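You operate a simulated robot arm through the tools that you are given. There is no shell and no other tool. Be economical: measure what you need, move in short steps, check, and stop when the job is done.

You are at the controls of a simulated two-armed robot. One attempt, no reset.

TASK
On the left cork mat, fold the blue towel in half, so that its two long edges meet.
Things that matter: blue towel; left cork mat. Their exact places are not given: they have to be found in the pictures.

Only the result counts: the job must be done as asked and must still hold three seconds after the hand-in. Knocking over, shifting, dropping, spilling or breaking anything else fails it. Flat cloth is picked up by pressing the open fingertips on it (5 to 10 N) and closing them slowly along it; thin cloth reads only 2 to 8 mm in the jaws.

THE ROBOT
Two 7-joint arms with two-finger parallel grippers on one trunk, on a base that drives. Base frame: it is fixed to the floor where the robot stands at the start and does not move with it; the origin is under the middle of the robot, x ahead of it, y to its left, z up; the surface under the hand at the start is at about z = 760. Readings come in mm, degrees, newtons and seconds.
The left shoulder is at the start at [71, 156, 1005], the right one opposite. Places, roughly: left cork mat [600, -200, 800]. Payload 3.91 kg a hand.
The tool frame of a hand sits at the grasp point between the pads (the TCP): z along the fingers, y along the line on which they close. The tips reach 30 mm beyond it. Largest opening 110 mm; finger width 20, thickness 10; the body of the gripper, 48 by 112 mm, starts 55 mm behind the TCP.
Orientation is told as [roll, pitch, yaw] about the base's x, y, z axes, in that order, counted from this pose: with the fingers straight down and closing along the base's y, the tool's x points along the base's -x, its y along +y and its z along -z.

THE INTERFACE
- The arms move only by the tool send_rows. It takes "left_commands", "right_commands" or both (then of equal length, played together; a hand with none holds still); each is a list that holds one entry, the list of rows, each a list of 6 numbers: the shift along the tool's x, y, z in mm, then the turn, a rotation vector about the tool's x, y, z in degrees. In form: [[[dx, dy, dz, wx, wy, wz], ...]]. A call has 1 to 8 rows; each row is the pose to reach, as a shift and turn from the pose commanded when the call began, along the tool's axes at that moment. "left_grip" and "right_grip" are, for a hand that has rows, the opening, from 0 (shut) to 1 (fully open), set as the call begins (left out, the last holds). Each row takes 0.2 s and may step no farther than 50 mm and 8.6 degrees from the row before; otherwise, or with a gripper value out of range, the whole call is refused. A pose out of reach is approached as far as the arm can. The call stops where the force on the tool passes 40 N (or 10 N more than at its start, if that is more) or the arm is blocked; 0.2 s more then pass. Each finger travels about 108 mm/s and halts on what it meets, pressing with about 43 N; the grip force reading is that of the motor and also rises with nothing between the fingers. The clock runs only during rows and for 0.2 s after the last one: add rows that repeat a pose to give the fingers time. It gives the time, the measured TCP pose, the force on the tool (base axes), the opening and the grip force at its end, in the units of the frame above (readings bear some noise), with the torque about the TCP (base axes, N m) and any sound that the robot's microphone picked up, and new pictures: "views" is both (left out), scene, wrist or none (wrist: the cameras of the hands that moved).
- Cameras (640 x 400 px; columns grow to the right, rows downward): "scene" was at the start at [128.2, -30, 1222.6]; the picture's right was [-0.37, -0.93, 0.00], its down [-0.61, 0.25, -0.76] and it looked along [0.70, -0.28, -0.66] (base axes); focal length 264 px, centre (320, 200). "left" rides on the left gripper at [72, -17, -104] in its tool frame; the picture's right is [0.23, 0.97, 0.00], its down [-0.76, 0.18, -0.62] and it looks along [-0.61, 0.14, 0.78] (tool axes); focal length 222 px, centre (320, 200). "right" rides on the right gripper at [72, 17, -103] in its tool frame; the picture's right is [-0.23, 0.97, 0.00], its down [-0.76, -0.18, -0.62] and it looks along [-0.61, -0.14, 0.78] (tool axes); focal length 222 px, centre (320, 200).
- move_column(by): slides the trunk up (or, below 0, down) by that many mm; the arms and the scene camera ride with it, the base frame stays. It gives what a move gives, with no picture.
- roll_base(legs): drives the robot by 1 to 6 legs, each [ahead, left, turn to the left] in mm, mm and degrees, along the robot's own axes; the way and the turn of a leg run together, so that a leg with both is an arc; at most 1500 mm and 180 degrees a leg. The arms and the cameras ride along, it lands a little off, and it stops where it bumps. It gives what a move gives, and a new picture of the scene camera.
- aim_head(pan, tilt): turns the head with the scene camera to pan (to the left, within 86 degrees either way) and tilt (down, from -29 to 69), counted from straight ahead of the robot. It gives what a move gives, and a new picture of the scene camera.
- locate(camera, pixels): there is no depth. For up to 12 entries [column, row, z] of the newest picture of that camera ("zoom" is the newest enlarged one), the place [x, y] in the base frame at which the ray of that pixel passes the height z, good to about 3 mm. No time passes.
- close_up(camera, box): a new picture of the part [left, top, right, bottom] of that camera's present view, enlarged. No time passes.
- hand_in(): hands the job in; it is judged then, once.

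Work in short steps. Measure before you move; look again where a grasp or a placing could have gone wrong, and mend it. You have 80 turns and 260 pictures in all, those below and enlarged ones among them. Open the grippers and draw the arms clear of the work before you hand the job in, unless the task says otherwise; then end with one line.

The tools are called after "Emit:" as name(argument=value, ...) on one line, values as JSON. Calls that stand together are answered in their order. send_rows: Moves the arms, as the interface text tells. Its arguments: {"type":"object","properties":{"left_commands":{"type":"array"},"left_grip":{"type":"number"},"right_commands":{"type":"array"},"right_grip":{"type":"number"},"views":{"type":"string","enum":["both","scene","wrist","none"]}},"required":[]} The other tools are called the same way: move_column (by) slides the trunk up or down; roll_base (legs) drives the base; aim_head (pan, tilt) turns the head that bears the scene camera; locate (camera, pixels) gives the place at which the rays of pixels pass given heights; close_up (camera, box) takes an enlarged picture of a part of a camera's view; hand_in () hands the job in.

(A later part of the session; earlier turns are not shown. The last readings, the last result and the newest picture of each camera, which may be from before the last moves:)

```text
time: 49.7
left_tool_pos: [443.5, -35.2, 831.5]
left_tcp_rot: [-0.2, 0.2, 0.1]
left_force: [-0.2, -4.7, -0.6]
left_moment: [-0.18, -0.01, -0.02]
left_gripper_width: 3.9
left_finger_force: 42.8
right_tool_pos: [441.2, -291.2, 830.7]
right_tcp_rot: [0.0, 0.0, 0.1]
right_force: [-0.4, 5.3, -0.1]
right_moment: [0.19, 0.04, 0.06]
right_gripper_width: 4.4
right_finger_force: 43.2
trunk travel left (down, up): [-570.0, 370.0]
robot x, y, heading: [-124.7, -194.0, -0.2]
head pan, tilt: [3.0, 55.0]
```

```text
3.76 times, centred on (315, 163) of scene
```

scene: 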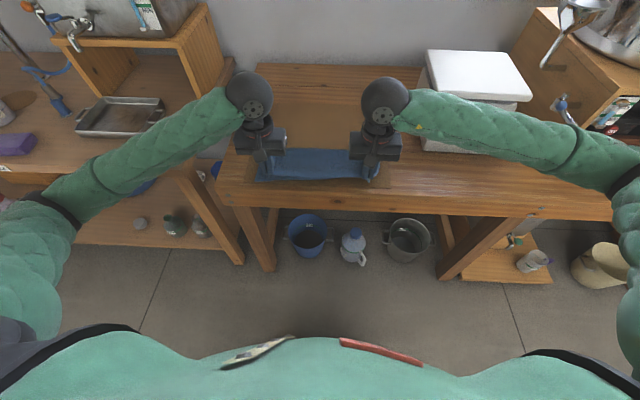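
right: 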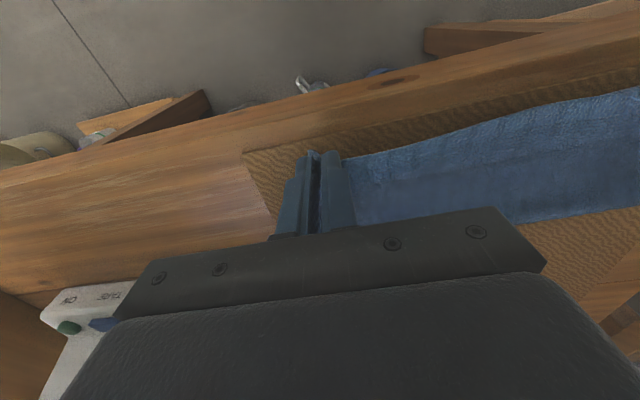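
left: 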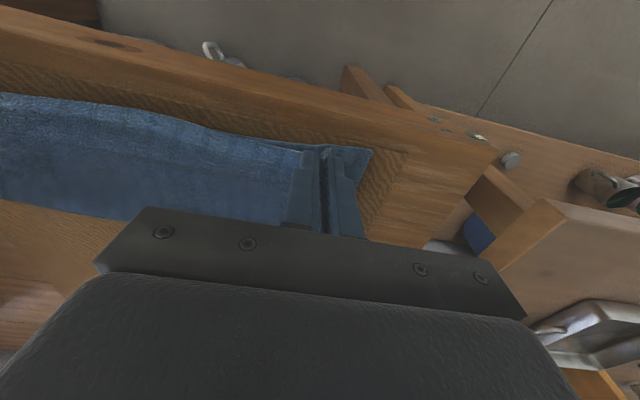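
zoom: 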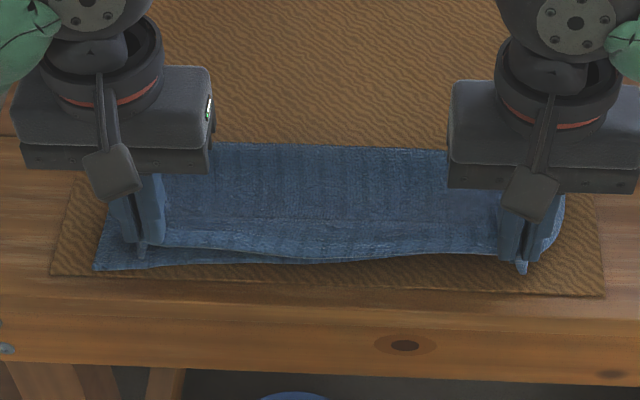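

On the left the lower layer stays down (corner at zoom (95,270)); the right might have caught both layers. I look closer.

Emit:
close_up(camera="scene", box=[330, 150, 400, 194])

Emit:
close_up(camera="right", box=[240, 80, 480, 230])

Emit:
close_up(camera="scene", box=[245, 150, 315, 194])

```text
9.09 times, centred on (365, 172) of scene
```

zoom: 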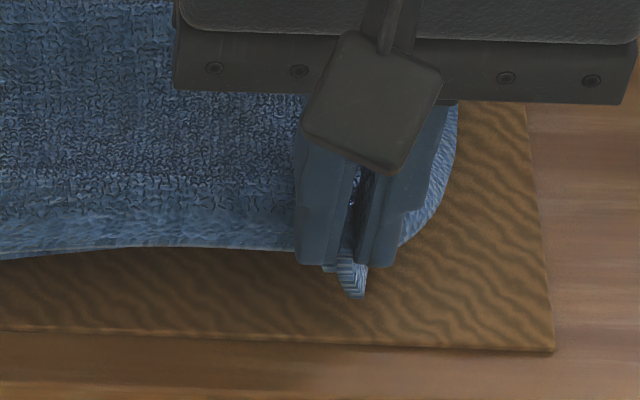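

```text
2.67 times, centred on (360, 155) of right
```

zoom: 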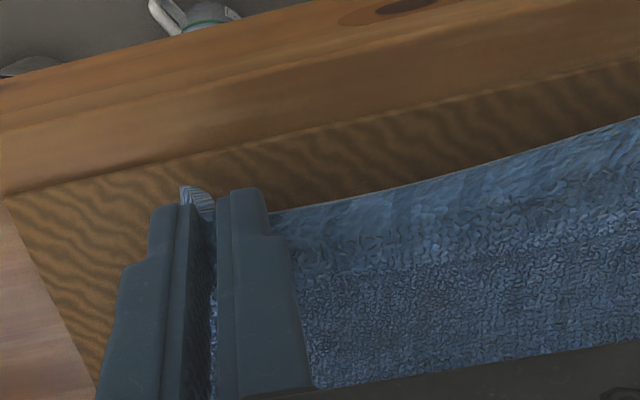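

```text
9.09 times, centred on (280, 172) of scene
```

zoom: 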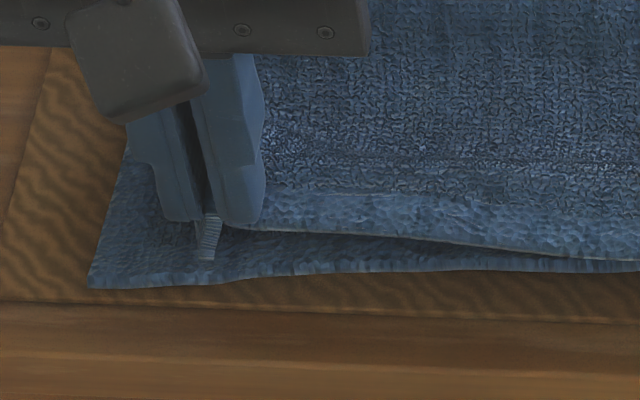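

The left has only the upper layer; the right seems to hold both. I set the right hand back down, release it and raise it to look, the left holding still.

Emit:
send_rows(right_commands=[[[4, 0, 12, 0, 0, 0], [8, 0, 24, 0, 0, 0], [8, 0, 32, 0, 0, 0], [8, 0, 32, 0, 0, 0]]], views="none")

Emit:
send_rows(right_commands=[[[0, 0, 0, 0, 0, 0], [0, 0, 0, 0, 0, 0], [0, 0, 0, 0, 0, 0], [0, 0, -10, 0, 0, 0], [0, 0, -30, 0, 0, 0], [0, -20, -60, 0, 0, 0], [0, -50, -100, 0, 0, 0], [0, -80, -130, 0, 0, 0]]], right_grip=0.45, views="wrist")

Emit:
close_up(camera="scene", box=[230, 110, 400, 216])

Emit:
close_up(camera="scene", box=[330, 150, 400, 194])

```text
time: 50.7
left_tool_pos: [443.3, -36.4, 833.1]
left_tcp_rot: [-0.2, 0.0, 0.0]
left_force: [-0.4, -6.8, -1.6]
left_moment: [-0.22, 0.03, -0.03]
left_gripper_width: 3.9
left_finger_force: 43.2
right_tool_pos: [433.5, -291.2, 799.2]
right_tcp_rot: [0.0, 0.0, 0.1]
right_force: [-1.4, 7.3, 4.4]
right_moment: [0.23, -0.02, 0.05]
right_gripper_width: 4.7
right_finger_force: 43.2
trunk travel left (down, up): [-570.0, 370.0]
robot x, y, heading: [-124.4, -193.3, 0.1]
head pan, tilt: [3.0, 55.0]
```

```text
time: 52.5
left_tool_pos: [443.2, -36.2, 830.9]
left_tcp_rot: [-0.2, 0.2, 0.1]
left_force: [-0.8, -0.1, -0.3]
left_moment: [-0.04, -0.03, 0.01]
left_gripper_width: 4.3
left_finger_force: 42.9
right_tool_pos: [435.6, -370.9, 931.3]
right_tcp_rot: [0.0, 0.0, 0.0]
right_force: [-0.1, 0.5, -0.4]
right_moment: [0.04, -0.01, 0.02]
right_gripper_width: 49.4
right_finger_force: 0.0
trunk travel left (down, up): [-570.0, 370.0]
robot x, y, heading: [-124.4, -193.0, -0.2]
head pan, tilt: [3.0, 55.0]
```

right: 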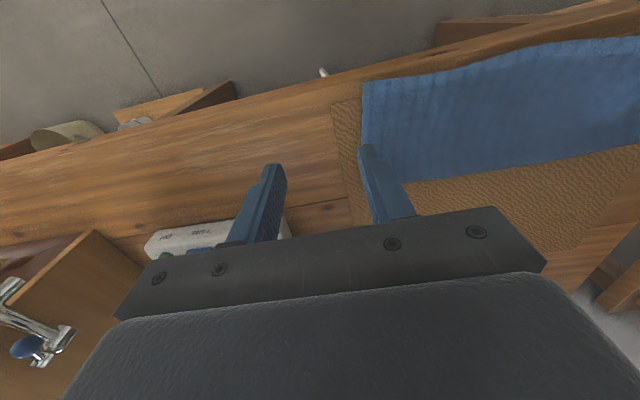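

```text
3.76 times, centred on (315, 163) of scene
```

zoom: 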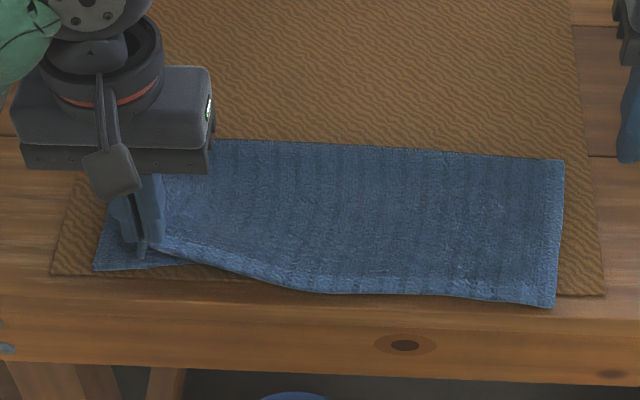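

```text
9.09 times, centred on (365, 172) of scene
```

zoom: 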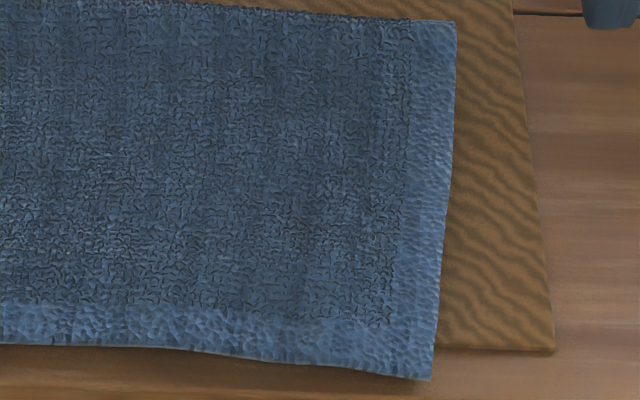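

The right rim is back where it was. I measure it, and will pinch with a smaller bite so that only the upper layer is caught.

Emit:
locate(camera="zoom", pixels=[[431, 380, 766], [320, 368, 766], [200, 352, 766], [100, 345, 766], [456, 22, 770], [553, 352, 762]])

Emit:
send_rows(right_commands=[[[2, 20, 20, 0, 0, 0], [4, 40, 40, 0, 0, 0], [6, 60, 65, 0, 0, 0], [8, 79, 90, 0, 0, 0], [8, 79, 90, 0, 0, 0]]], right_grip=0.38, views="wrist")

```text
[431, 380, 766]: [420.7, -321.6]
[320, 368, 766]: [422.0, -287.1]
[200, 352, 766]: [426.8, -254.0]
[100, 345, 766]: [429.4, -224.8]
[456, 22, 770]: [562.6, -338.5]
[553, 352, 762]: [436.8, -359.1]
```

```text
time: 53.7
left_tool_pos: [444.0, -36.8, 831.2]
left_tcp_rot: [-0.2, 0.2, 0.1]
left_force: [0.1, -0.1, -0.2]
left_moment: [-0.06, 0.01, 0.01]
left_gripper_width: 4.1
left_finger_force: 42.8
right_tool_pos: [426.4, -289.8, 838.0]
right_tcp_rot: [0.0, 0.0, 0.0]
right_force: [-0.1, -0.3, -0.7]
right_moment: [-0.01, 0.01, 0.0]
right_gripper_width: 41.6
right_finger_force: 0.1
trunk travel left (down, up): [-570.0, 370.0]
robot x, y, heading: [-125.8, -197.0, -0.4]
head pan, tilt: [3.0, 55.0]
```

right: 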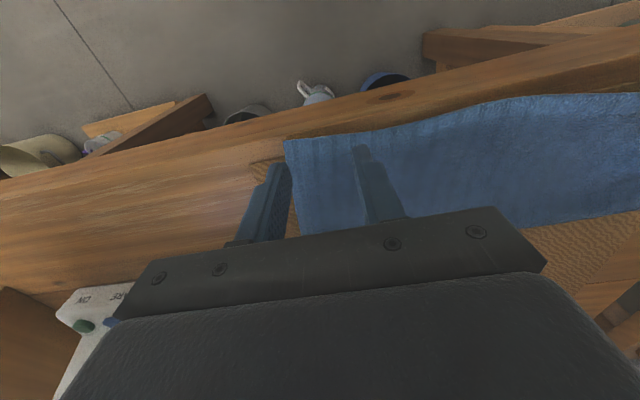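

Right rim at x≈422, lower edge computed ≈442. I place the fingers at x≈423 and press, then close in steps.

Emit:
send_rows(right_commands=[[[3, 0, 15, 0, 0, 0], [3, 0, 28, 0, 0, 0], [3, 0, 36, 0, 0, 0], [3, 0, 40, 0, 0, 0], [3, 0, 42, 0, 0, 0], [3, 0, 42, 0, 0, 0]]], views="none")

```text
time: 55.1
left_tool_pos: [444.3, -36.0, 832.4]
left_tcp_rot: [-0.2, 0.2, 0.0]
left_force: [-0.3, 0.0, 0.0]
left_moment: [-0.07, 0.0, 0.07]
left_gripper_width: 4.0
left_finger_force: 43.0
right_tool_pos: [423.0, -292.7, 797.5]
right_tcp_rot: [0.0, 0.0, 0.0]
right_force: [-0.5, 0.3, -0.4]
right_moment: [0.01, -0.01, 0.02]
right_gripper_width: 41.7
right_finger_force: 0.1
trunk travel left (down, up): [-570.0, 370.0]
robot x, y, heading: [-123.2, -193.6, -0.2]
head pan, tilt: [3.0, 55.0]
```

No contact yet; I go down in 1 mm steps.

Emit:
send_rows(right_commands=[[[0, 0, 1, 0, 0, 0], [0, 0, 2, 0, 0, 0], [0, 0, 2.5, 0, 0, 0]]], views="none")

```text
time: 55.9
left_tool_pos: [443.6, -35.4, 831.7]
left_tcp_rot: [-0.2, 0.2, 0.0]
left_force: [1.5, -0.3, 0.2]
left_moment: [-0.03, 0.01, 0.05]
left_gripper_width: 3.9
left_finger_force: 42.7
right_tool_pos: [422.0, -291.3, 793.7]
right_tcp_rot: [-0.1, 0.0, 0.0]
right_force: [0.0, 0.9, 2.2]
right_moment: [0.05, -0.03, -0.03]
right_gripper_width: 41.6
right_finger_force: 0.0
trunk travel left (down, up): [-570.0, 370.0]
robot x, y, heading: [-123.3, -196.0, -0.2]
head pan, tilt: [3.0, 55.0]
```

Light contact (single layer). A bit more pressure, then close in steps.

Emit:
send_rows(right_commands=[[[0, 0, 0.6, 0, 0, 0], [0, 0, 0.8, 0, 0, 0]]], right_grip=0.3, views="none")

Emit:
send_rows(right_commands=[[[0, 0, 0, 0, 0, 0], [0, 0, 0, 0, 0, 0]]], right_grip=0.2, views="wrist")

Emit:
send_rows(right_commands=[[[0, 0, 0, 0, 0, 0], [0, 0, 0, 0, 0, 0]]], right_grip=0.1, views="none")

Emit:
send_rows(right_commands=[[[0, 0, 0, 0, 0, 0], [0, 0, 0, 0, 0, 0], [0, 0, 0, 0, 0, 0]]], right_grip=0, views="wrist")

```text
time: 56.5
left_tool_pos: [444.2, -35.4, 830.9]
left_tcp_rot: [-0.1, 0.1, 0.0]
left_force: [-0.1, -0.4, 0.5]
left_moment: [-0.01, 0.0, 0.02]
left_gripper_width: 4.1
left_finger_force: 42.5
right_tool_pos: [421.9, -291.9, 794.2]
right_tcp_rot: [0.0, -0.1, 0.0]
right_force: [-0.9, 0.2, 3.2]
right_moment: [0.0, 0.02, 0.01]
right_gripper_width: 33.2
right_finger_force: 0.1
trunk travel left (down, up): [-570.0, 370.0]
robot x, y, heading: [-124.0, -194.7, -0.1]
head pan, tilt: [3.0, 55.0]
```

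```text
time: 57.1
left_tool_pos: [444.2, -35.6, 831.9]
left_tcp_rot: [-0.2, 0.2, -0.1]
left_force: [-0.7, -0.2, -1.0]
left_moment: [-0.04, -0.03, 0.04]
left_gripper_width: 3.8
left_finger_force: 43.2
right_tool_pos: [422.1, -292.5, 793.1]
right_tcp_rot: [0.0, 0.0, -0.1]
right_force: [-0.6, 0.2, 2.0]
right_moment: [0.02, -0.02, -0.01]
right_gripper_width: 21.7
right_finger_force: 0.0
trunk travel left (down, up): [-570.0, 370.0]
robot x, y, heading: [-124.6, -188.5, 0.2]
head pan, tilt: [3.0, 55.0]
```

right: 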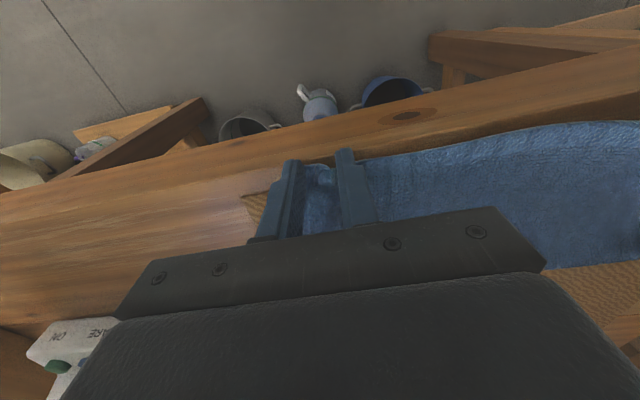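

```text
time: 57.7
left_tool_pos: [443.9, -35.4, 831.8]
left_tcp_rot: [-0.2, 0.1, 0.0]
left_force: [0.1, -1.5, -0.1]
left_moment: [-0.09, 0.01, 0.03]
left_gripper_width: 3.8
left_finger_force: 42.5
right_tool_pos: [422.8, -292.9, 794.5]
right_tcp_rot: [0.1, 0.0, 0.0]
right_force: [-0.1, 0.7, 3.0]
right_moment: [0.04, -0.02, -0.05]
right_gripper_width: 11.5
right_finger_force: 0.2
trunk travel left (down, up): [-570.0, 370.0]
robot x, y, heading: [-122.9, -195.7, -0.0]
head pan, tilt: [3.0, 55.0]
```

```text
time: 58.5
left_tool_pos: [443.9, -36.7, 830.8]
left_tcp_rot: [-0.2, 0.1, -0.1]
left_force: [0.3, -2.5, 0.0]
left_moment: [-0.11, 0.05, 0.0]
left_gripper_width: 3.8
left_finger_force: 43.0
right_tool_pos: [421.9, -292.0, 794.0]
right_tcp_rot: [0.0, 0.0, -0.1]
right_force: [0.4, 0.3, 6.6]
right_moment: [0.07, -0.08, 0.01]
right_gripper_width: 3.3
right_finger_force: 43.1
trunk travel left (down, up): [-570.0, 370.0]
robot x, y, heading: [-123.3, -196.2, -0.2]
head pan, tilt: [3.0, 55.0]
```

right: 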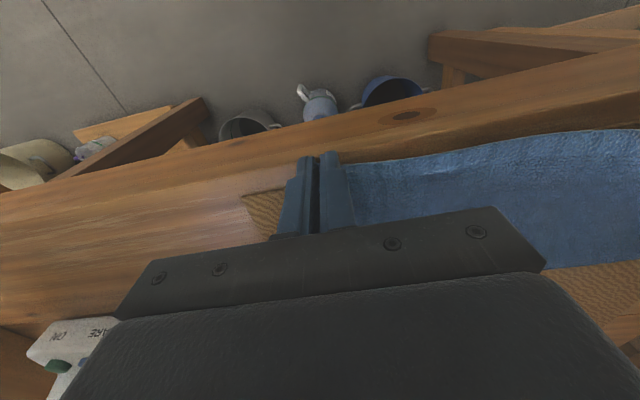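

Right pinch reads 3.3 mm. I lift it 38 mm and forward 18 mm and look for the lower layer.

Emit:
send_rows(right_commands=[[[0, 0, -10, 0, 0, 0], [-5, 0, -20, 0, 0, 0], [-12, 0, -30, 0, 0, 0], [-18, 0, -38, 0, 0, 0], [-18, 0, -38, 0, 0, 0]]], views="wrist")

Emit:
close_up(camera="scene", box=[320, 145, 400, 195])

Emit:
close_up(camera="scene", box=[230, 110, 400, 216])

```text
time: 59.7
left_tool_pos: [443.7, -36.1, 831.6]
left_tcp_rot: [-0.2, 0.2, 0.0]
left_force: [-1.0, -0.7, 0.2]
left_moment: [-0.1, 0.03, 0.01]
left_gripper_width: 4.0
left_finger_force: 43.0
right_tool_pos: [441.4, -291.9, 831.3]
right_tcp_rot: [-0.1, 0.0, 0.0]
right_force: [0.3, 0.6, -0.1]
right_moment: [0.04, 0.0, -0.01]
right_gripper_width: 3.1
right_finger_force: 43.0
trunk travel left (down, up): [-570.0, 370.0]
robot x, y, heading: [-121.1, -199.6, -0.0]
head pan, tilt: [3.0, 55.0]
```

right: 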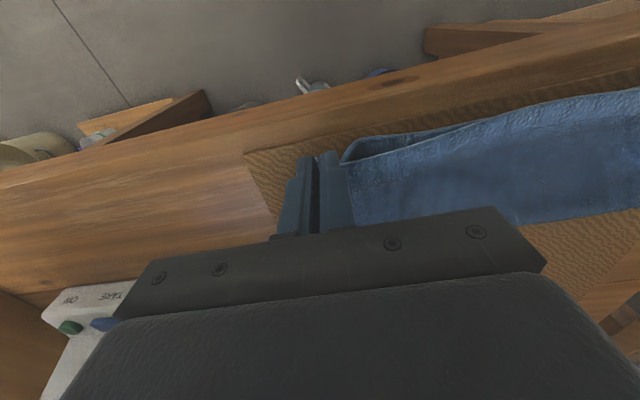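

```text
8.00 times, centred on (360, 170) of scene
```

zoom: 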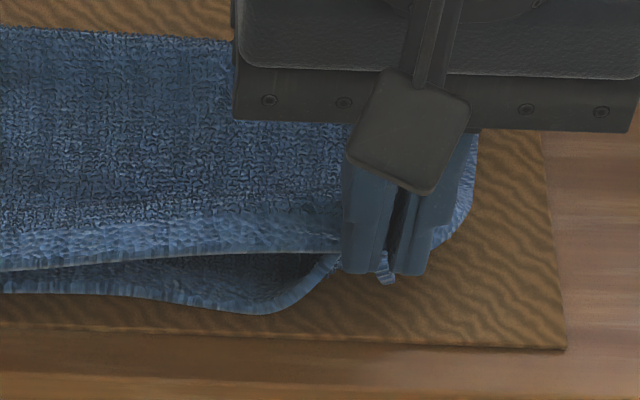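

```text
3.76 times, centred on (315, 163) of scene
```

zoom: 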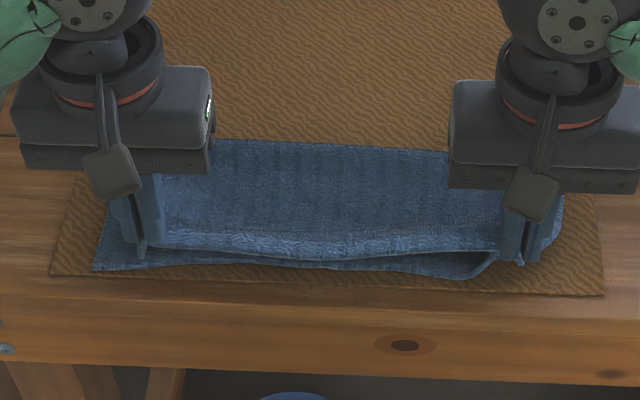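

The right lower corner is caught too: there the two edges nearly coincide (lower ≤10 mm behind), only dragged toward me. So I set the right down at x≈441 and the left rim at x≈449, slightly tensioned sideways, and release.

Emit:
send_rows(left_commands=[[[-3, 2, 8, 0, 0, 0], [-6, 4, 16, 0, 0, 0], [-6, 4, 25, 0, 0, 0], [-6, 4, 31, 0, 0, 0], [-6, 4, 33.5, 0, 0, 0], [-6, 4, 33.5, 0, 0, 0]]], right_commands=[[[0, -2, 8, 0, 0, 0], [0, -4, 16, 0, 0, 0], [0, -4, 25, 0, 0, 0], [0, -4, 31, 0, 0, 0], [0, -4, 34, 0, 0, 0], [0, -4, 34, 0, 0, 0]]], views="none")

Emit:
send_rows(left_commands=[[[0, 0, 0, 0, 0, 0], [0, 0, 0, 0, 0, 0], [0, 0, -8, 0, 0, 0], [0, 0, -30, 0, 0, 0], [0, 0, -60, 0, 0, 0], [-20, 30, -100, 0, 0, 0], [-40, 60, -140, 0, 0, 0], [-40, 80, -180, 0, 0, 0]]], right_commands=[[[0, 0, 0, 0, 0, 0], [0, 0, 0, 0, 0, 0], [0, 0, -8, 0, 0, 0], [0, 0, -30, 0, 0, 0], [0, 0, -60, 0, 0, 0], [-20, -30, -100, 0, 0, 0], [-40, -60, -140, 0, 0, 0], [-40, -80, -180, 0, 0, 0]]], left_grip=0.35, right_grip=0.35, views="scene")

Emit:
close_up(camera="scene", box=[230, 110, 400, 216])

```text
time: 61.1
left_tool_pos: [448.6, -32.4, 799.7]
left_tcp_rot: [-0.2, 0.1, 0.1]
left_force: [1.9, -4.4, 9.8]
left_moment: [-0.2, -0.13, 0.03]
left_gripper_width: 3.9
left_finger_force: 43.1
right_tool_pos: [440.6, -294.6, 798.8]
right_tcp_rot: [0.0, -0.1, 0.0]
right_force: [1.9, 4.0, 10.4]
right_moment: [0.11, -0.1, 0.03]
right_gripper_width: 3.0
right_finger_force: 42.4
trunk travel left (down, up): [-570.0, 370.0]
robot x, y, heading: [-121.9, -194.9, 0.2]
head pan, tilt: [3.0, 55.0]
```

```text
refused: row 6 steps farther than a row can; nothing moved
```

```text
3.76 times, centred on (315, 163) of scene
```

zoom: 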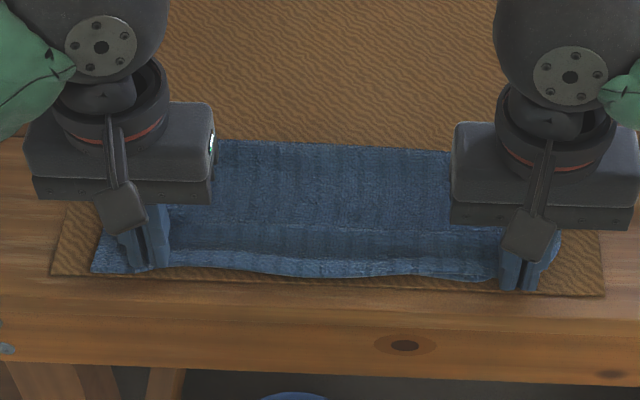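

The move was refused for a too-long step; I send the release with shorter steps.

Emit:
send_rows(left_commands=[[[0, 0, 0, 0, 0, 0], [0, 0, 0, 0, 0, 0], [0, 0, -8, 0, 0, 0], [0, 0, -30, 0, 0, 0], [0, 0, -60, 0, 0, 0], [-15, 20, -95, 0, 0, 0], [-30, 40, -130, 0, 0, 0], [-30, 60, -170, 0, 0, 0]]], right_commands=[[[0, 0, 0, 0, 0, 0], [0, 0, 0, 0, 0, 0], [0, 0, -8, 0, 0, 0], [0, 0, -30, 0, 0, 0], [0, 0, -60, 0, 0, 0], [-15, -20, -95, 0, 0, 0], [-30, -40, -130, 0, 0, 0], [-30, -60, -170, 0, 0, 0]]], left_grip=0.35, right_grip=0.35, views="both")

Emit:
close_up(camera="scene", box=[230, 110, 400, 216])

```text
time: 62.9
left_tool_pos: [476.3, 31.8, 969.3]
left_tcp_rot: [-0.2, 0.2, 0.0]
left_force: [-0.2, 0.2, -0.1]
left_moment: [0.02, 0.0, -0.01]
left_gripper_width: 38.5
left_finger_force: 0.1
right_tool_pos: [469.8, -356.9, 971.2]
right_tcp_rot: [0.0, 0.1, 0.0]
right_force: [0.0, 0.2, -0.4]
right_moment: [0.02, -0.02, 0.0]
right_gripper_width: 38.7
right_finger_force: 0.1
trunk travel left (down, up): [-570.0, 370.0]
robot x, y, heading: [-127.3, -198.7, -0.3]
head pan, tilt: [3.0, 55.0]
```

scene: 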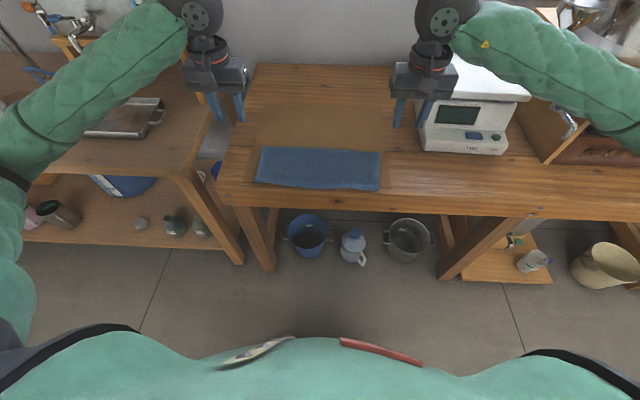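
right: 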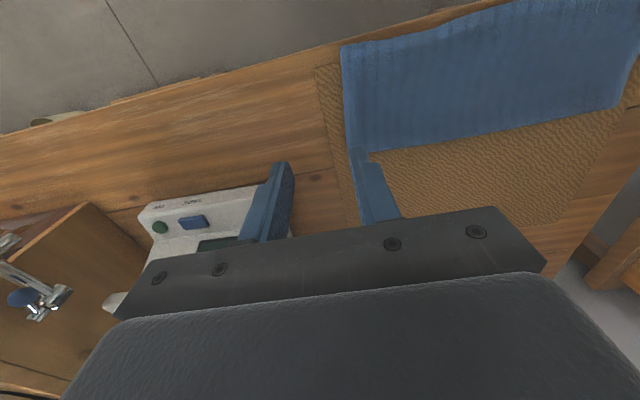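
left: 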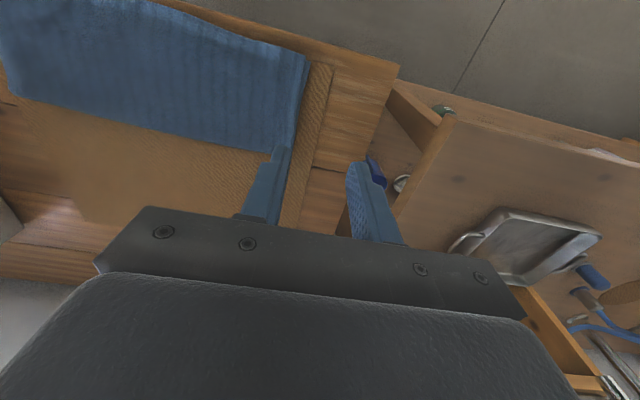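

```text
3.76 times, centred on (315, 163) of scene
```

zoom: 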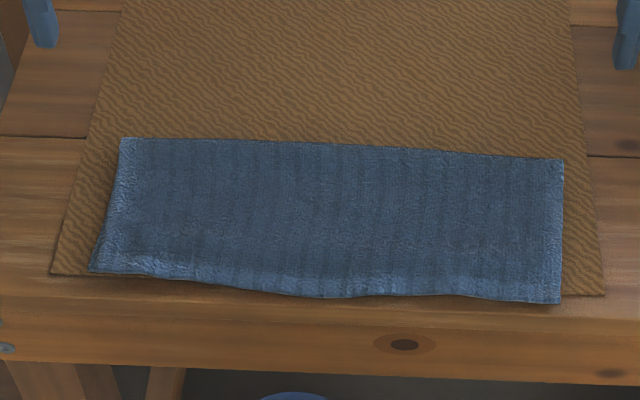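

Left corner now coincides; I check the rim along the middle and right.

Emit:
locate(camera="zoom", pixels=[[90, 271, 768], [180, 281, 768], [250, 290, 768], [320, 298, 768], [400, 294, 768], [480, 297, 768], [558, 304, 768], [120, 138, 770], [340, 143, 770], [562, 160, 770], [52, 273, 762], [605, 296, 762]])

Emit:
close_up(camera="scene", box=[245, 165, 325, 215])

Emit:
close_up(camera="scene", box=[310, 165, 390, 215])

Emit:
close_up(camera="right", box=[310, 0, 550, 150])

```text
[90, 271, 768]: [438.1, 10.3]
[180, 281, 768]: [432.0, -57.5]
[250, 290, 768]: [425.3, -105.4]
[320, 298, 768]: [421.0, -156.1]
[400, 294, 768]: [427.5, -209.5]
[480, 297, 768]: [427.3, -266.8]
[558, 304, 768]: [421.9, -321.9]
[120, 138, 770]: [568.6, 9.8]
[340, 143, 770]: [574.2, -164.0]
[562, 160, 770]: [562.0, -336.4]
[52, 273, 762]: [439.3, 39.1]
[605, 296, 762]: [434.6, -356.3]
```

```text
8.00 times, centred on (285, 190) of scene
```

zoom: 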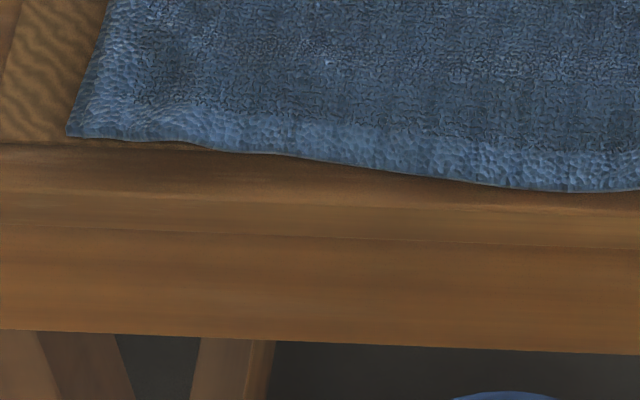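

```text
8.00 times, centred on (350, 190) of scene
```

zoom: 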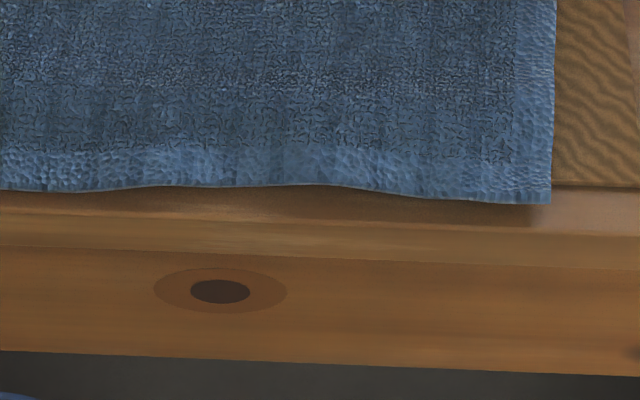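

```text
2.67 times, centred on (430, 75) of right
```

zoom: 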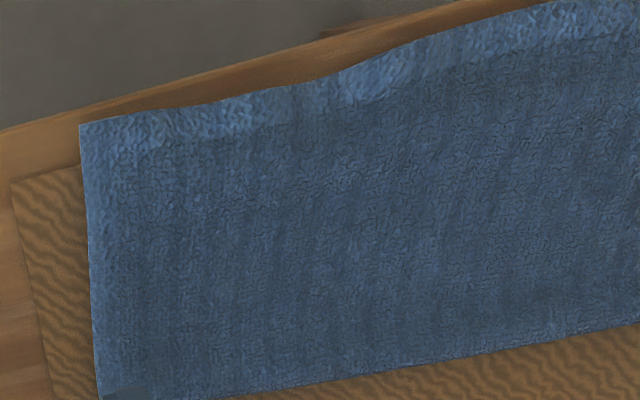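

The left is matched at x≈438, but middle and right rim (≈422–426) still overhang the mat by ~12 mm. I'll press spread fingertips near the fold and drag it away from me: that pulls the upper layer (and rim) back in tension. First hover.

Emit:
send_rows(left_commands=[[[-15, -28, 20, 0, 0, 0], [-30, -56, 45, 0, 0, 0], [-45, -85, 70, 0, 0, 0], [-60, -114, 95, 0, 0, 0], [-74, -142, 120, 0, 0, 0], [-74, -142, 139, 0, 0, 0], [-74, -142, 139, 0, 0, 0]]], right_commands=[[[-15, 16, 20, 0, 0, 0], [-30, 32, 45, 0, 0, 0], [-45, 48, 70, 0, 0, 0], [-60, 64, 95, 0, 0, 0], [-70, 82, 120, 0, 0, 0], [-70, 82, 141, 0, 0, 0], [-70, 82, 141, 0, 0, 0]]], left_grip=0.72, right_grip=0.72, views="wrist")

```text
time: 64.5
left_tool_pos: [553.4, -115.5, 829.9]
left_tcp_rot: [-0.2, 0.2, 0.1]
left_force: [0.1, -0.2, -0.3]
left_moment: [0.02, 0.03, -0.01]
left_gripper_width: 78.9
left_finger_force: 0.1
right_tool_pos: [540.6, -274.2, 824.7]
right_tcp_rot: [0.0, -0.1, 0.0]
right_force: [0.6, -0.6, -0.5]
right_moment: [0.01, -0.01, -0.03]
right_gripper_width: 79.5
right_finger_force: 0.1
trunk travel left (down, up): [-570.0, 370.0]
robot x, y, heading: [-121.9, -195.0, -0.3]
head pan, tilt: [3.0, 55.0]
```

right: 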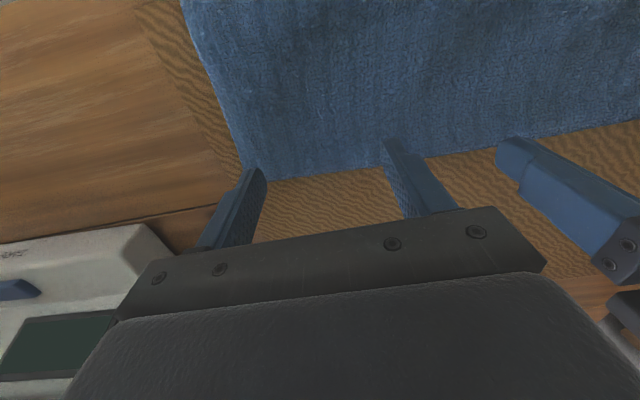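
left: 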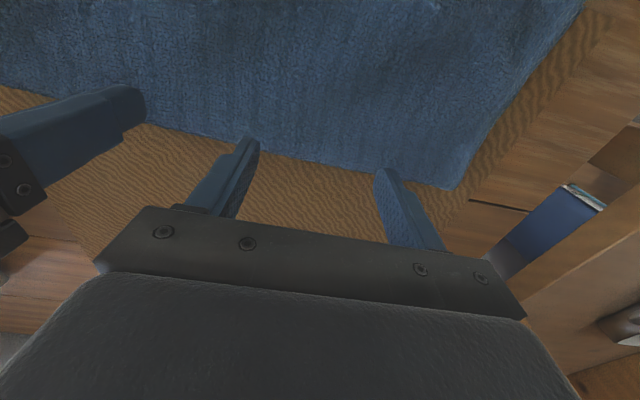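

I lower to contact: left 29 mm, right 24 mm.

Emit:
send_rows(left_commands=[[[4, 0, 12, 0, 0, 0], [5, 0, 22, 0, 0, 0], [5, 0, 27, 0, 0, 0], [5, 0, 29.5, 0, 0, 0], [5, 0, 30.5, 0, 0, 0], [5, 0, 30.5, 0, 0, 0]]], right_commands=[[[0, 0, 10, 0, 0, 0], [0, 0, 18, 0, 0, 0], [0, 0, 22, 0, 0, 0], [0, 0, 24.5, 0, 0, 0], [0, 0, 25.5, 0, 0, 0], [0, 0, 25.5, 0, 0, 0]]], views="none")

```text
time: 65.9
left_tool_pos: [547.4, -115.0, 799.1]
left_tcp_rot: [-0.3, 0.0, 0.1]
left_force: [1.0, 0.0, 11.7]
left_moment: [-0.13, -0.08, -0.11]
left_gripper_width: 79.1
left_finger_force: 0.0
right_tool_pos: [540.1, -275.9, 801.3]
right_tcp_rot: [0.0, 0.0, -0.1]
right_force: [1.1, -1.2, 2.4]
right_moment: [-0.04, -0.07, -0.01]
right_gripper_width: 79.3
right_finger_force: 0.1
trunk travel left (down, up): [-570.0, 370.0]
robot x, y, heading: [-125.7, -193.1, -0.3]
head pan, tilt: [3.0, 55.0]
```

Left 12 N, right 2 N; I press the right 1 mm more and drag both forward: right 18 mm, left 14 mm, then lift.

Emit:
send_rows(left_commands=[[[0, 0, 0, 0, 0, 0], [-3, 0, 0, 0, 0, 0], [-6, 0, 0, 0, 0, 0], [-9, 0, 0, 0, 0, 0], [-12, 0, 0, 0, 0, 0], [-14, 0, 0, 0, 0, 0], [-14, 0, 0, 0, 0, 0]]], right_commands=[[[0, 0, 1.2, 0, 0, 0], [-4, 0, 1.2, 0, 0, 0], [-8, 0, 1.2, 0, 0, 0], [-12, 0, 1.2, 0, 0, 0], [-15, 0, 1.2, 0, 0, 0], [-18, 0, 1.2, 0, 0, 0], [-18, 0, 1.2, 0, 0, 0]]], views="scene")

Emit:
close_up(camera="scene", box=[230, 110, 400, 216])

```text
time: 67.5
left_tool_pos: [561.3, -115.6, 799.4]
left_tcp_rot: [-0.2, 0.2, -0.1]
left_force: [-2.9, -0.4, 8.6]
left_moment: [0.05, 0.11, 0.0]
left_gripper_width: 78.6
left_finger_force: 0.1
right_tool_pos: [556.4, -274.6, 798.9]
right_tcp_rot: [-0.1, 0.0, 0.0]
right_force: [-2.1, 0.7, 6.3]
right_moment: [-0.02, 0.05, 0.02]
right_gripper_width: 79.0
right_finger_force: 0.1
trunk travel left (down, up): [-570.0, 370.0]
robot x, y, heading: [-121.7, -195.0, -0.3]
head pan, tilt: [3.0, 55.0]
```

scene: 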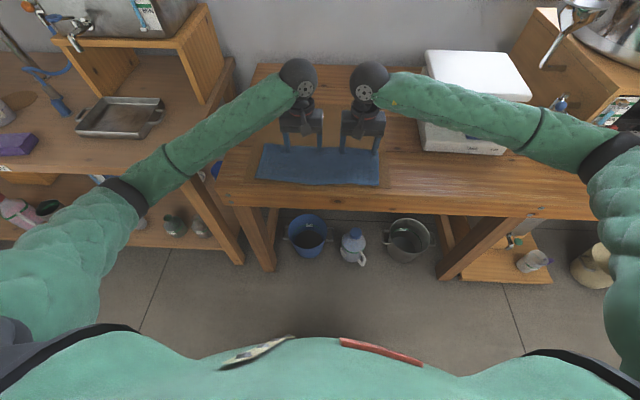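

```text
3.76 times, centred on (315, 163) of scene
```

zoom: 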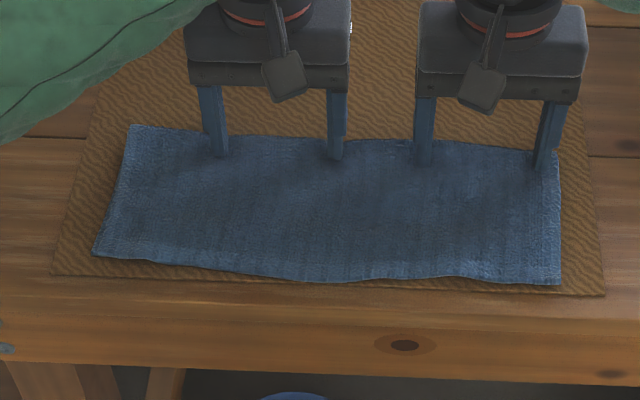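

The towel slides nicely without wrinkles and is now on the mat. I drag another 15 mm, then lift and inspect.

Emit:
send_rows(left_commands=[[[-4, 0, 0, 0, 0, 0], [-8, 0, 0, 0, 0, 0], [-12, 0, 0, 0, 0, 0], [-15, 0, 0, 0, 0, 0], [-15, 0, 0, 0, 0, 0], [-15, 0, -10, 0, 0, 0], [-15, 0, -40, 0, 0, 0], [-15, 30, -80, 0, 0, 0]]], right_commands=[[[-4, 0, 0, 0, 0, 0], [-8, 0, 0, 0, 0, 0], [-12, 0, 0, 0, 0, 0], [-16, 0, 0, 0, 0, 0], [-16, 0, 0, 0, 0, 0], [-16, 0, -10, 0, 0, 0], [-16, 0, -40, 0, 0, 0], [-16, -30, -80, 0, 0, 0]]], views="wrist")

Emit:
close_up(camera="scene", box=[230, 110, 400, 216])

Emit:
close_up(camera="scene", box=[245, 160, 325, 210])

Emit:
close_up(camera="scene", box=[310, 160, 390, 210])

```text
time: 69.3
left_tool_pos: [576.6, -84.5, 877.9]
left_tcp_rot: [-0.2, 0.1, -0.1]
left_force: [-0.3, -0.5, 0.2]
left_moment: [0.0, -0.01, -0.02]
left_gripper_width: 78.9
left_finger_force: 0.0
right_tool_pos: [573.4, -302.4, 881.0]
right_tcp_rot: [-0.2, 0.0, 0.1]
right_force: [-0.9, -0.1, -0.7]
right_moment: [0.01, 0.0, 0.01]
right_gripper_width: 79.2
right_finger_force: 0.0
trunk travel left (down, up): [-570.0, 370.0]
robot x, y, heading: [-124.2, -198.1, -0.1]
head pan, tilt: [3.0, 55.0]
```

right: 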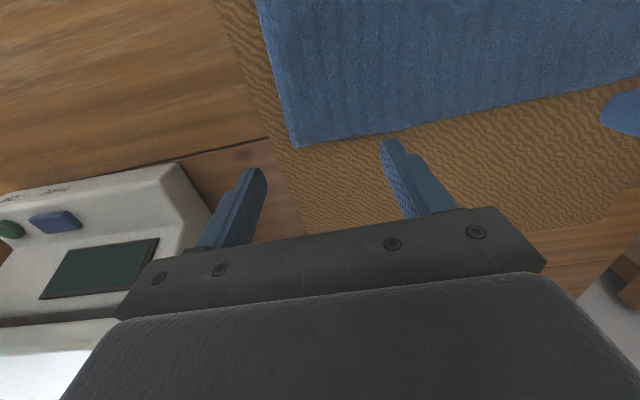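
left: 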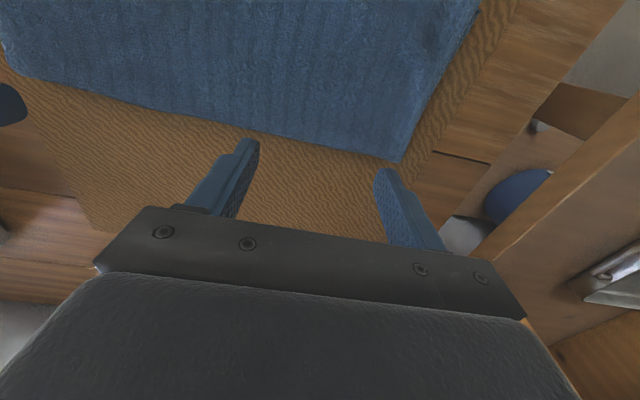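

```text
3.76 times, centred on (315, 163) of scene
```

zoom: 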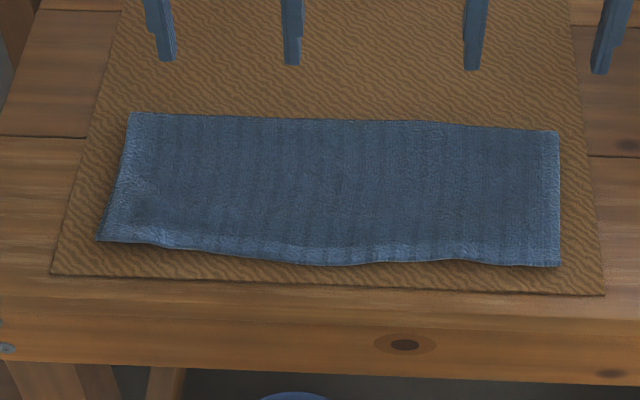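

```text
8.00 times, centred on (285, 185) of scene
```

zoom: 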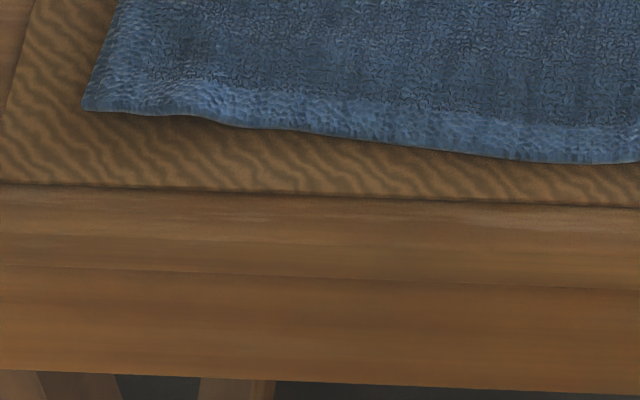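

```text
8.00 times, centred on (350, 185) of scene
```

zoom: 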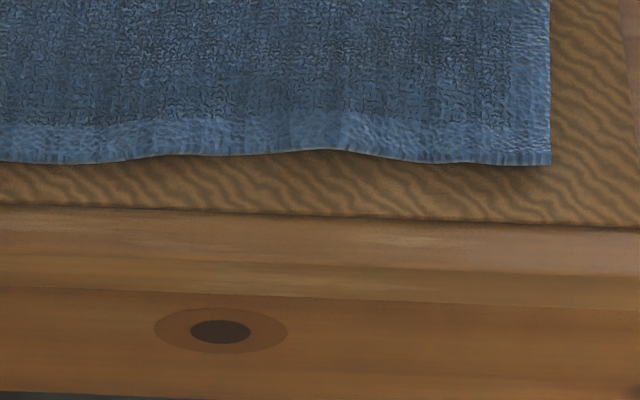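

Entirely on the mat, flat and with no lower layer visible. I measure rim and fold to judge the hidden lower edge.

Emit:
locate(camera="right", pixels=[[298, 148, 768], [440, 121, 768], [560, 93, 768]])

Emit:
locate(camera="left", pixels=[[399, 161, 768], [250, 132, 768], [120, 101, 768]])

Emit:
locate(camera="scene", pixels=[[255.5, 173.5, 768], [285, 177, 768], [317, 180, 768], [348, 179, 768], [379, 180.5, 768], [264, 140, 769], [316, 141, 769], [378.5, 145, 769]])

```text
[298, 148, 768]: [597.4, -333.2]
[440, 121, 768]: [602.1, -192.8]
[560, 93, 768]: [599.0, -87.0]
```

```text
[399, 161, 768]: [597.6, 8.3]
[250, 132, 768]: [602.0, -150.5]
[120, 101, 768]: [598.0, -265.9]
```

```text
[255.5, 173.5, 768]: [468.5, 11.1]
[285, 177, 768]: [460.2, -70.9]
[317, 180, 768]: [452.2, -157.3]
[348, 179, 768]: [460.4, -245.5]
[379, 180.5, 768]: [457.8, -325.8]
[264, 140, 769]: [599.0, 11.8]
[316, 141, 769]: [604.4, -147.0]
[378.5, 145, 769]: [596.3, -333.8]
```

Fold is straight at x≈598–602, the rim at 468 / 452 / 458; by width (264 mm) the hidden lower edge is probably ~10–30 mm further in at middle and right. I'll re-pinch the upper rim at two inner points (y≈−85, −238), lift and peek. First hover.

Emit:
send_rows(left_commands=[[[20, 0, 0, 0, 0, 0], [45, 0, 5, 0, 0, 0], [70, 0, 15, 0, 0, 0], [95, 0, 28, 0, 0, 0], [112.5, 0, 43, 0, 0, 0], [112.5, 0, 43, 0, 0, 0]]], right_commands=[[[20, 14, 0, 0, 0, 0], [43, 28, 5, 0, 0, 0], [66, 42, 16, 0, 0, 0], [88, 56, 30, 0, 0, 0], [108, 64, 46, 0, 0, 0], [108, 64, 46, 0, 0, 0]]], left_grip=0.38, right_grip=0.38, views="wrist")

```text
time: 70.7
left_tool_pos: [463.0, -83.9, 836.9]
left_tcp_rot: [-0.2, 0.3, 0.0]
left_force: [-0.6, -0.2, 0.0]
left_moment: [0.0, 0.01, 0.01]
left_gripper_width: 42.0
left_finger_force: 0.0
right_tool_pos: [466.7, -240.2, 833.9]
right_tcp_rot: [-0.1, 0.0, 0.0]
right_force: [0.4, 0.4, 0.2]
right_moment: [0.0, -0.01, -0.06]
right_gripper_width: 41.6
right_finger_force: 0.0
trunk travel left (down, up): [-570.0, 370.0]
robot x, y, heading: [-125.7, -192.4, -0.1]
head pan, tilt: [3.0, 55.0]
```

right: 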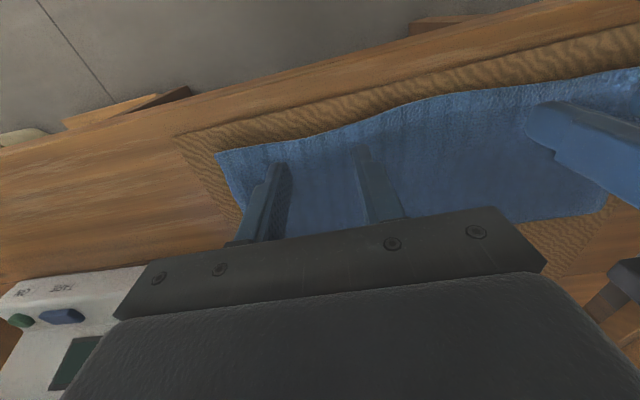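
left: 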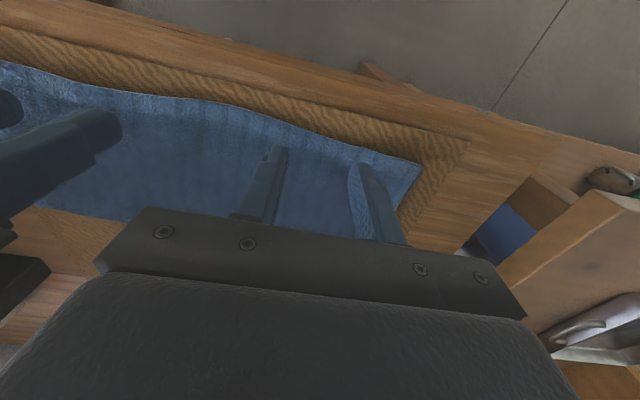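

I check rim positions under the fingers.

Emit:
locate(camera="left", pixels=[[240, 108, 768], [285, 125, 768], [350, 144, 768], [419, 166, 768]])

Emit:
locate(camera="right", pixels=[[216, 153, 768], [290, 139, 768], [350, 124, 768], [430, 100, 768]])

```text
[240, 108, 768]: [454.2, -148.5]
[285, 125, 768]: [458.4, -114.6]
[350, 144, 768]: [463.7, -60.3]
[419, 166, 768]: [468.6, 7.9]
```

```text
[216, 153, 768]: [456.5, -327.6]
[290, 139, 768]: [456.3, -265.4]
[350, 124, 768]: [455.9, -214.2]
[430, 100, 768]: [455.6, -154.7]
```

Rim at 458–464 (left) and 456 (right). I shift the right 5 mm nearer and descend to contact.

Emit:
send_rows(left_commands=[[[0, 0, 15, 0, 0, 0], [0, 0, 30, 0, 0, 0], [0, 0, 37, 0, 0, 0], [0, 0, 39, 0, 0, 0], [0, 0, 40, 0, 0, 0], [0, 0, 40.5, 0, 0, 0]]], right_commands=[[[5, 0, 15, 0, 0, 0], [5, 0, 28, 0, 0, 0], [5, 0, 34, 0, 0, 0], [5, 0, 36, 0, 0, 0], [5, 0, 37.5, 0, 0, 0], [5, 0, 38, 0, 0, 0]]], views="none")

```text
time: 72.1
left_tool_pos: [464.6, -83.8, 795.4]
left_tcp_rot: [-0.2, 0.1, 0.0]
left_force: [2.6, -1.4, 11.2]
left_moment: [0.16, -0.14, -0.04]
left_gripper_width: 42.0
left_finger_force: 0.1
right_tool_pos: [461.0, -240.3, 797.5]
right_tcp_rot: [0.0, 0.0, 0.0]
right_force: [0.5, 0.3, 3.5]
right_moment: [-0.03, -0.05, 0.04]
right_gripper_width: 41.9
right_finger_force: 0.1
trunk travel left (down, up): [-570.0, 370.0]
robot x, y, heading: [-126.5, -193.8, -0.3]
head pan, tilt: [3.0, 55.0]
```

Left 11 N, right 3.5 N: I balance (left −0.4, right +0.7 mm) and close in steps.

Emit:
send_rows(left_commands=[[[0, 0, -0.4, 0, 0, 0], [0, 0, -0.4, 0, 0, 0]]], right_commands=[[[0, 0, 0.7, 0, 0, 0], [0, 0, 0.7, 0, 0, 0]]], left_grip=0.3, right_grip=0.3, views="none")

Emit:
send_rows(left_commands=[[[0, 0, 0, 0, 0, 0], [0, 0, 0, 0, 0, 0]]], right_commands=[[[0, 0, 0, 0, 0, 0], [0, 0, 0, 0, 0, 0]]], left_grip=0.2, right_grip=0.2, views="none")

Emit:
send_rows(left_commands=[[[0, 0, 0, 0, 0, 0], [0, 0, 0, 0, 0, 0]]], right_commands=[[[0, 0, 0, 0, 0, 0], [0, 0, 0, 0, 0, 0]]], left_grip=0.1, right_grip=0.1, views="none")

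Emit:
send_rows(left_commands=[[[0, 0, 0, 0, 0, 0], [0, 0, 0, 0, 0, 0], [0, 0, 0, 0, 0, 0]]], right_commands=[[[0, 0, 0, 0, 0, 0], [0, 0, 0, 0, 0, 0], [0, 0, 0, 0, 0, 0]]], left_grip=0, right_grip=0, views="none")

```text
time: 72.7
left_tool_pos: [465.0, -84.5, 797.1]
left_tcp_rot: [-0.3, 0.0, -0.1]
left_force: [-0.2, -2.3, 9.4]
left_moment: [0.03, -0.02, 0.01]
left_gripper_width: 31.9
left_finger_force: 0.1
right_tool_pos: [461.2, -240.4, 796.2]
right_tcp_rot: [0.1, -0.1, 0.0]
right_force: [0.8, 3.1, 9.2]
right_moment: [-0.02, -0.08, 0.01]
right_gripper_width: 32.7
right_finger_force: 0.0
trunk travel left (down, up): [-570.0, 370.0]
robot x, y, heading: [-123.1, -195.6, -0.4]
head pan, tilt: [3.0, 55.0]
```

```text
time: 73.3
left_tool_pos: [464.7, -83.3, 795.9]
left_tcp_rot: [-0.2, 0.1, 0.0]
left_force: [-0.4, -1.0, 8.1]
left_moment: [0.06, -0.08, -0.03]
left_gripper_width: 20.8
left_finger_force: 0.2
right_tool_pos: [461.5, -240.0, 796.6]
right_tcp_rot: [0.0, 0.0, 0.0]
right_force: [-0.3, 0.3, 10.7]
right_moment: [-0.07, -0.08, -0.01]
right_gripper_width: 20.7
right_finger_force: 0.0
trunk travel left (down, up): [-570.0, 370.0]
robot x, y, heading: [-125.7, -190.8, -0.0]
head pan, tilt: [3.0, 55.0]
```

```text
time: 73.9
left_tool_pos: [465.1, -85.5, 796.3]
left_tcp_rot: [-0.2, 0.0, 0.0]
left_force: [-0.3, -1.4, 7.4]
left_moment: [0.02, -0.04, 0.0]
left_gripper_width: 10.0
left_finger_force: 0.1
right_tool_pos: [460.9, -240.9, 797.2]
right_tcp_rot: [0.0, 0.0, 0.1]
right_force: [0.0, 0.5, 11.0]
right_moment: [-0.03, -0.11, -0.01]
right_gripper_width: 10.3
right_finger_force: 0.0
trunk travel left (down, up): [-570.0, 370.0]
robot x, y, heading: [-123.6, -195.8, -0.3]
head pan, tilt: [3.0, 55.0]
```

```text
time: 74.7
left_tool_pos: [464.2, -84.7, 796.5]
left_tcp_rot: [-0.2, 0.0, 0.1]
left_force: [-0.3, -2.5, 7.8]
left_moment: [0.0, -0.08, -0.01]
left_gripper_width: 2.9
left_finger_force: 43.2
right_tool_pos: [460.7, -240.6, 796.1]
right_tcp_rot: [-0.1, 0.0, 0.0]
right_force: [-0.6, 3.2, 10.7]
right_moment: [0.11, -0.08, 0.02]
right_gripper_width: 3.3
right_finger_force: 43.3
trunk travel left (down, up): [-570.0, 370.0]
robot x, y, heading: [-123.5, -192.4, -0.2]
head pan, tilt: [3.0, 55.0]
```

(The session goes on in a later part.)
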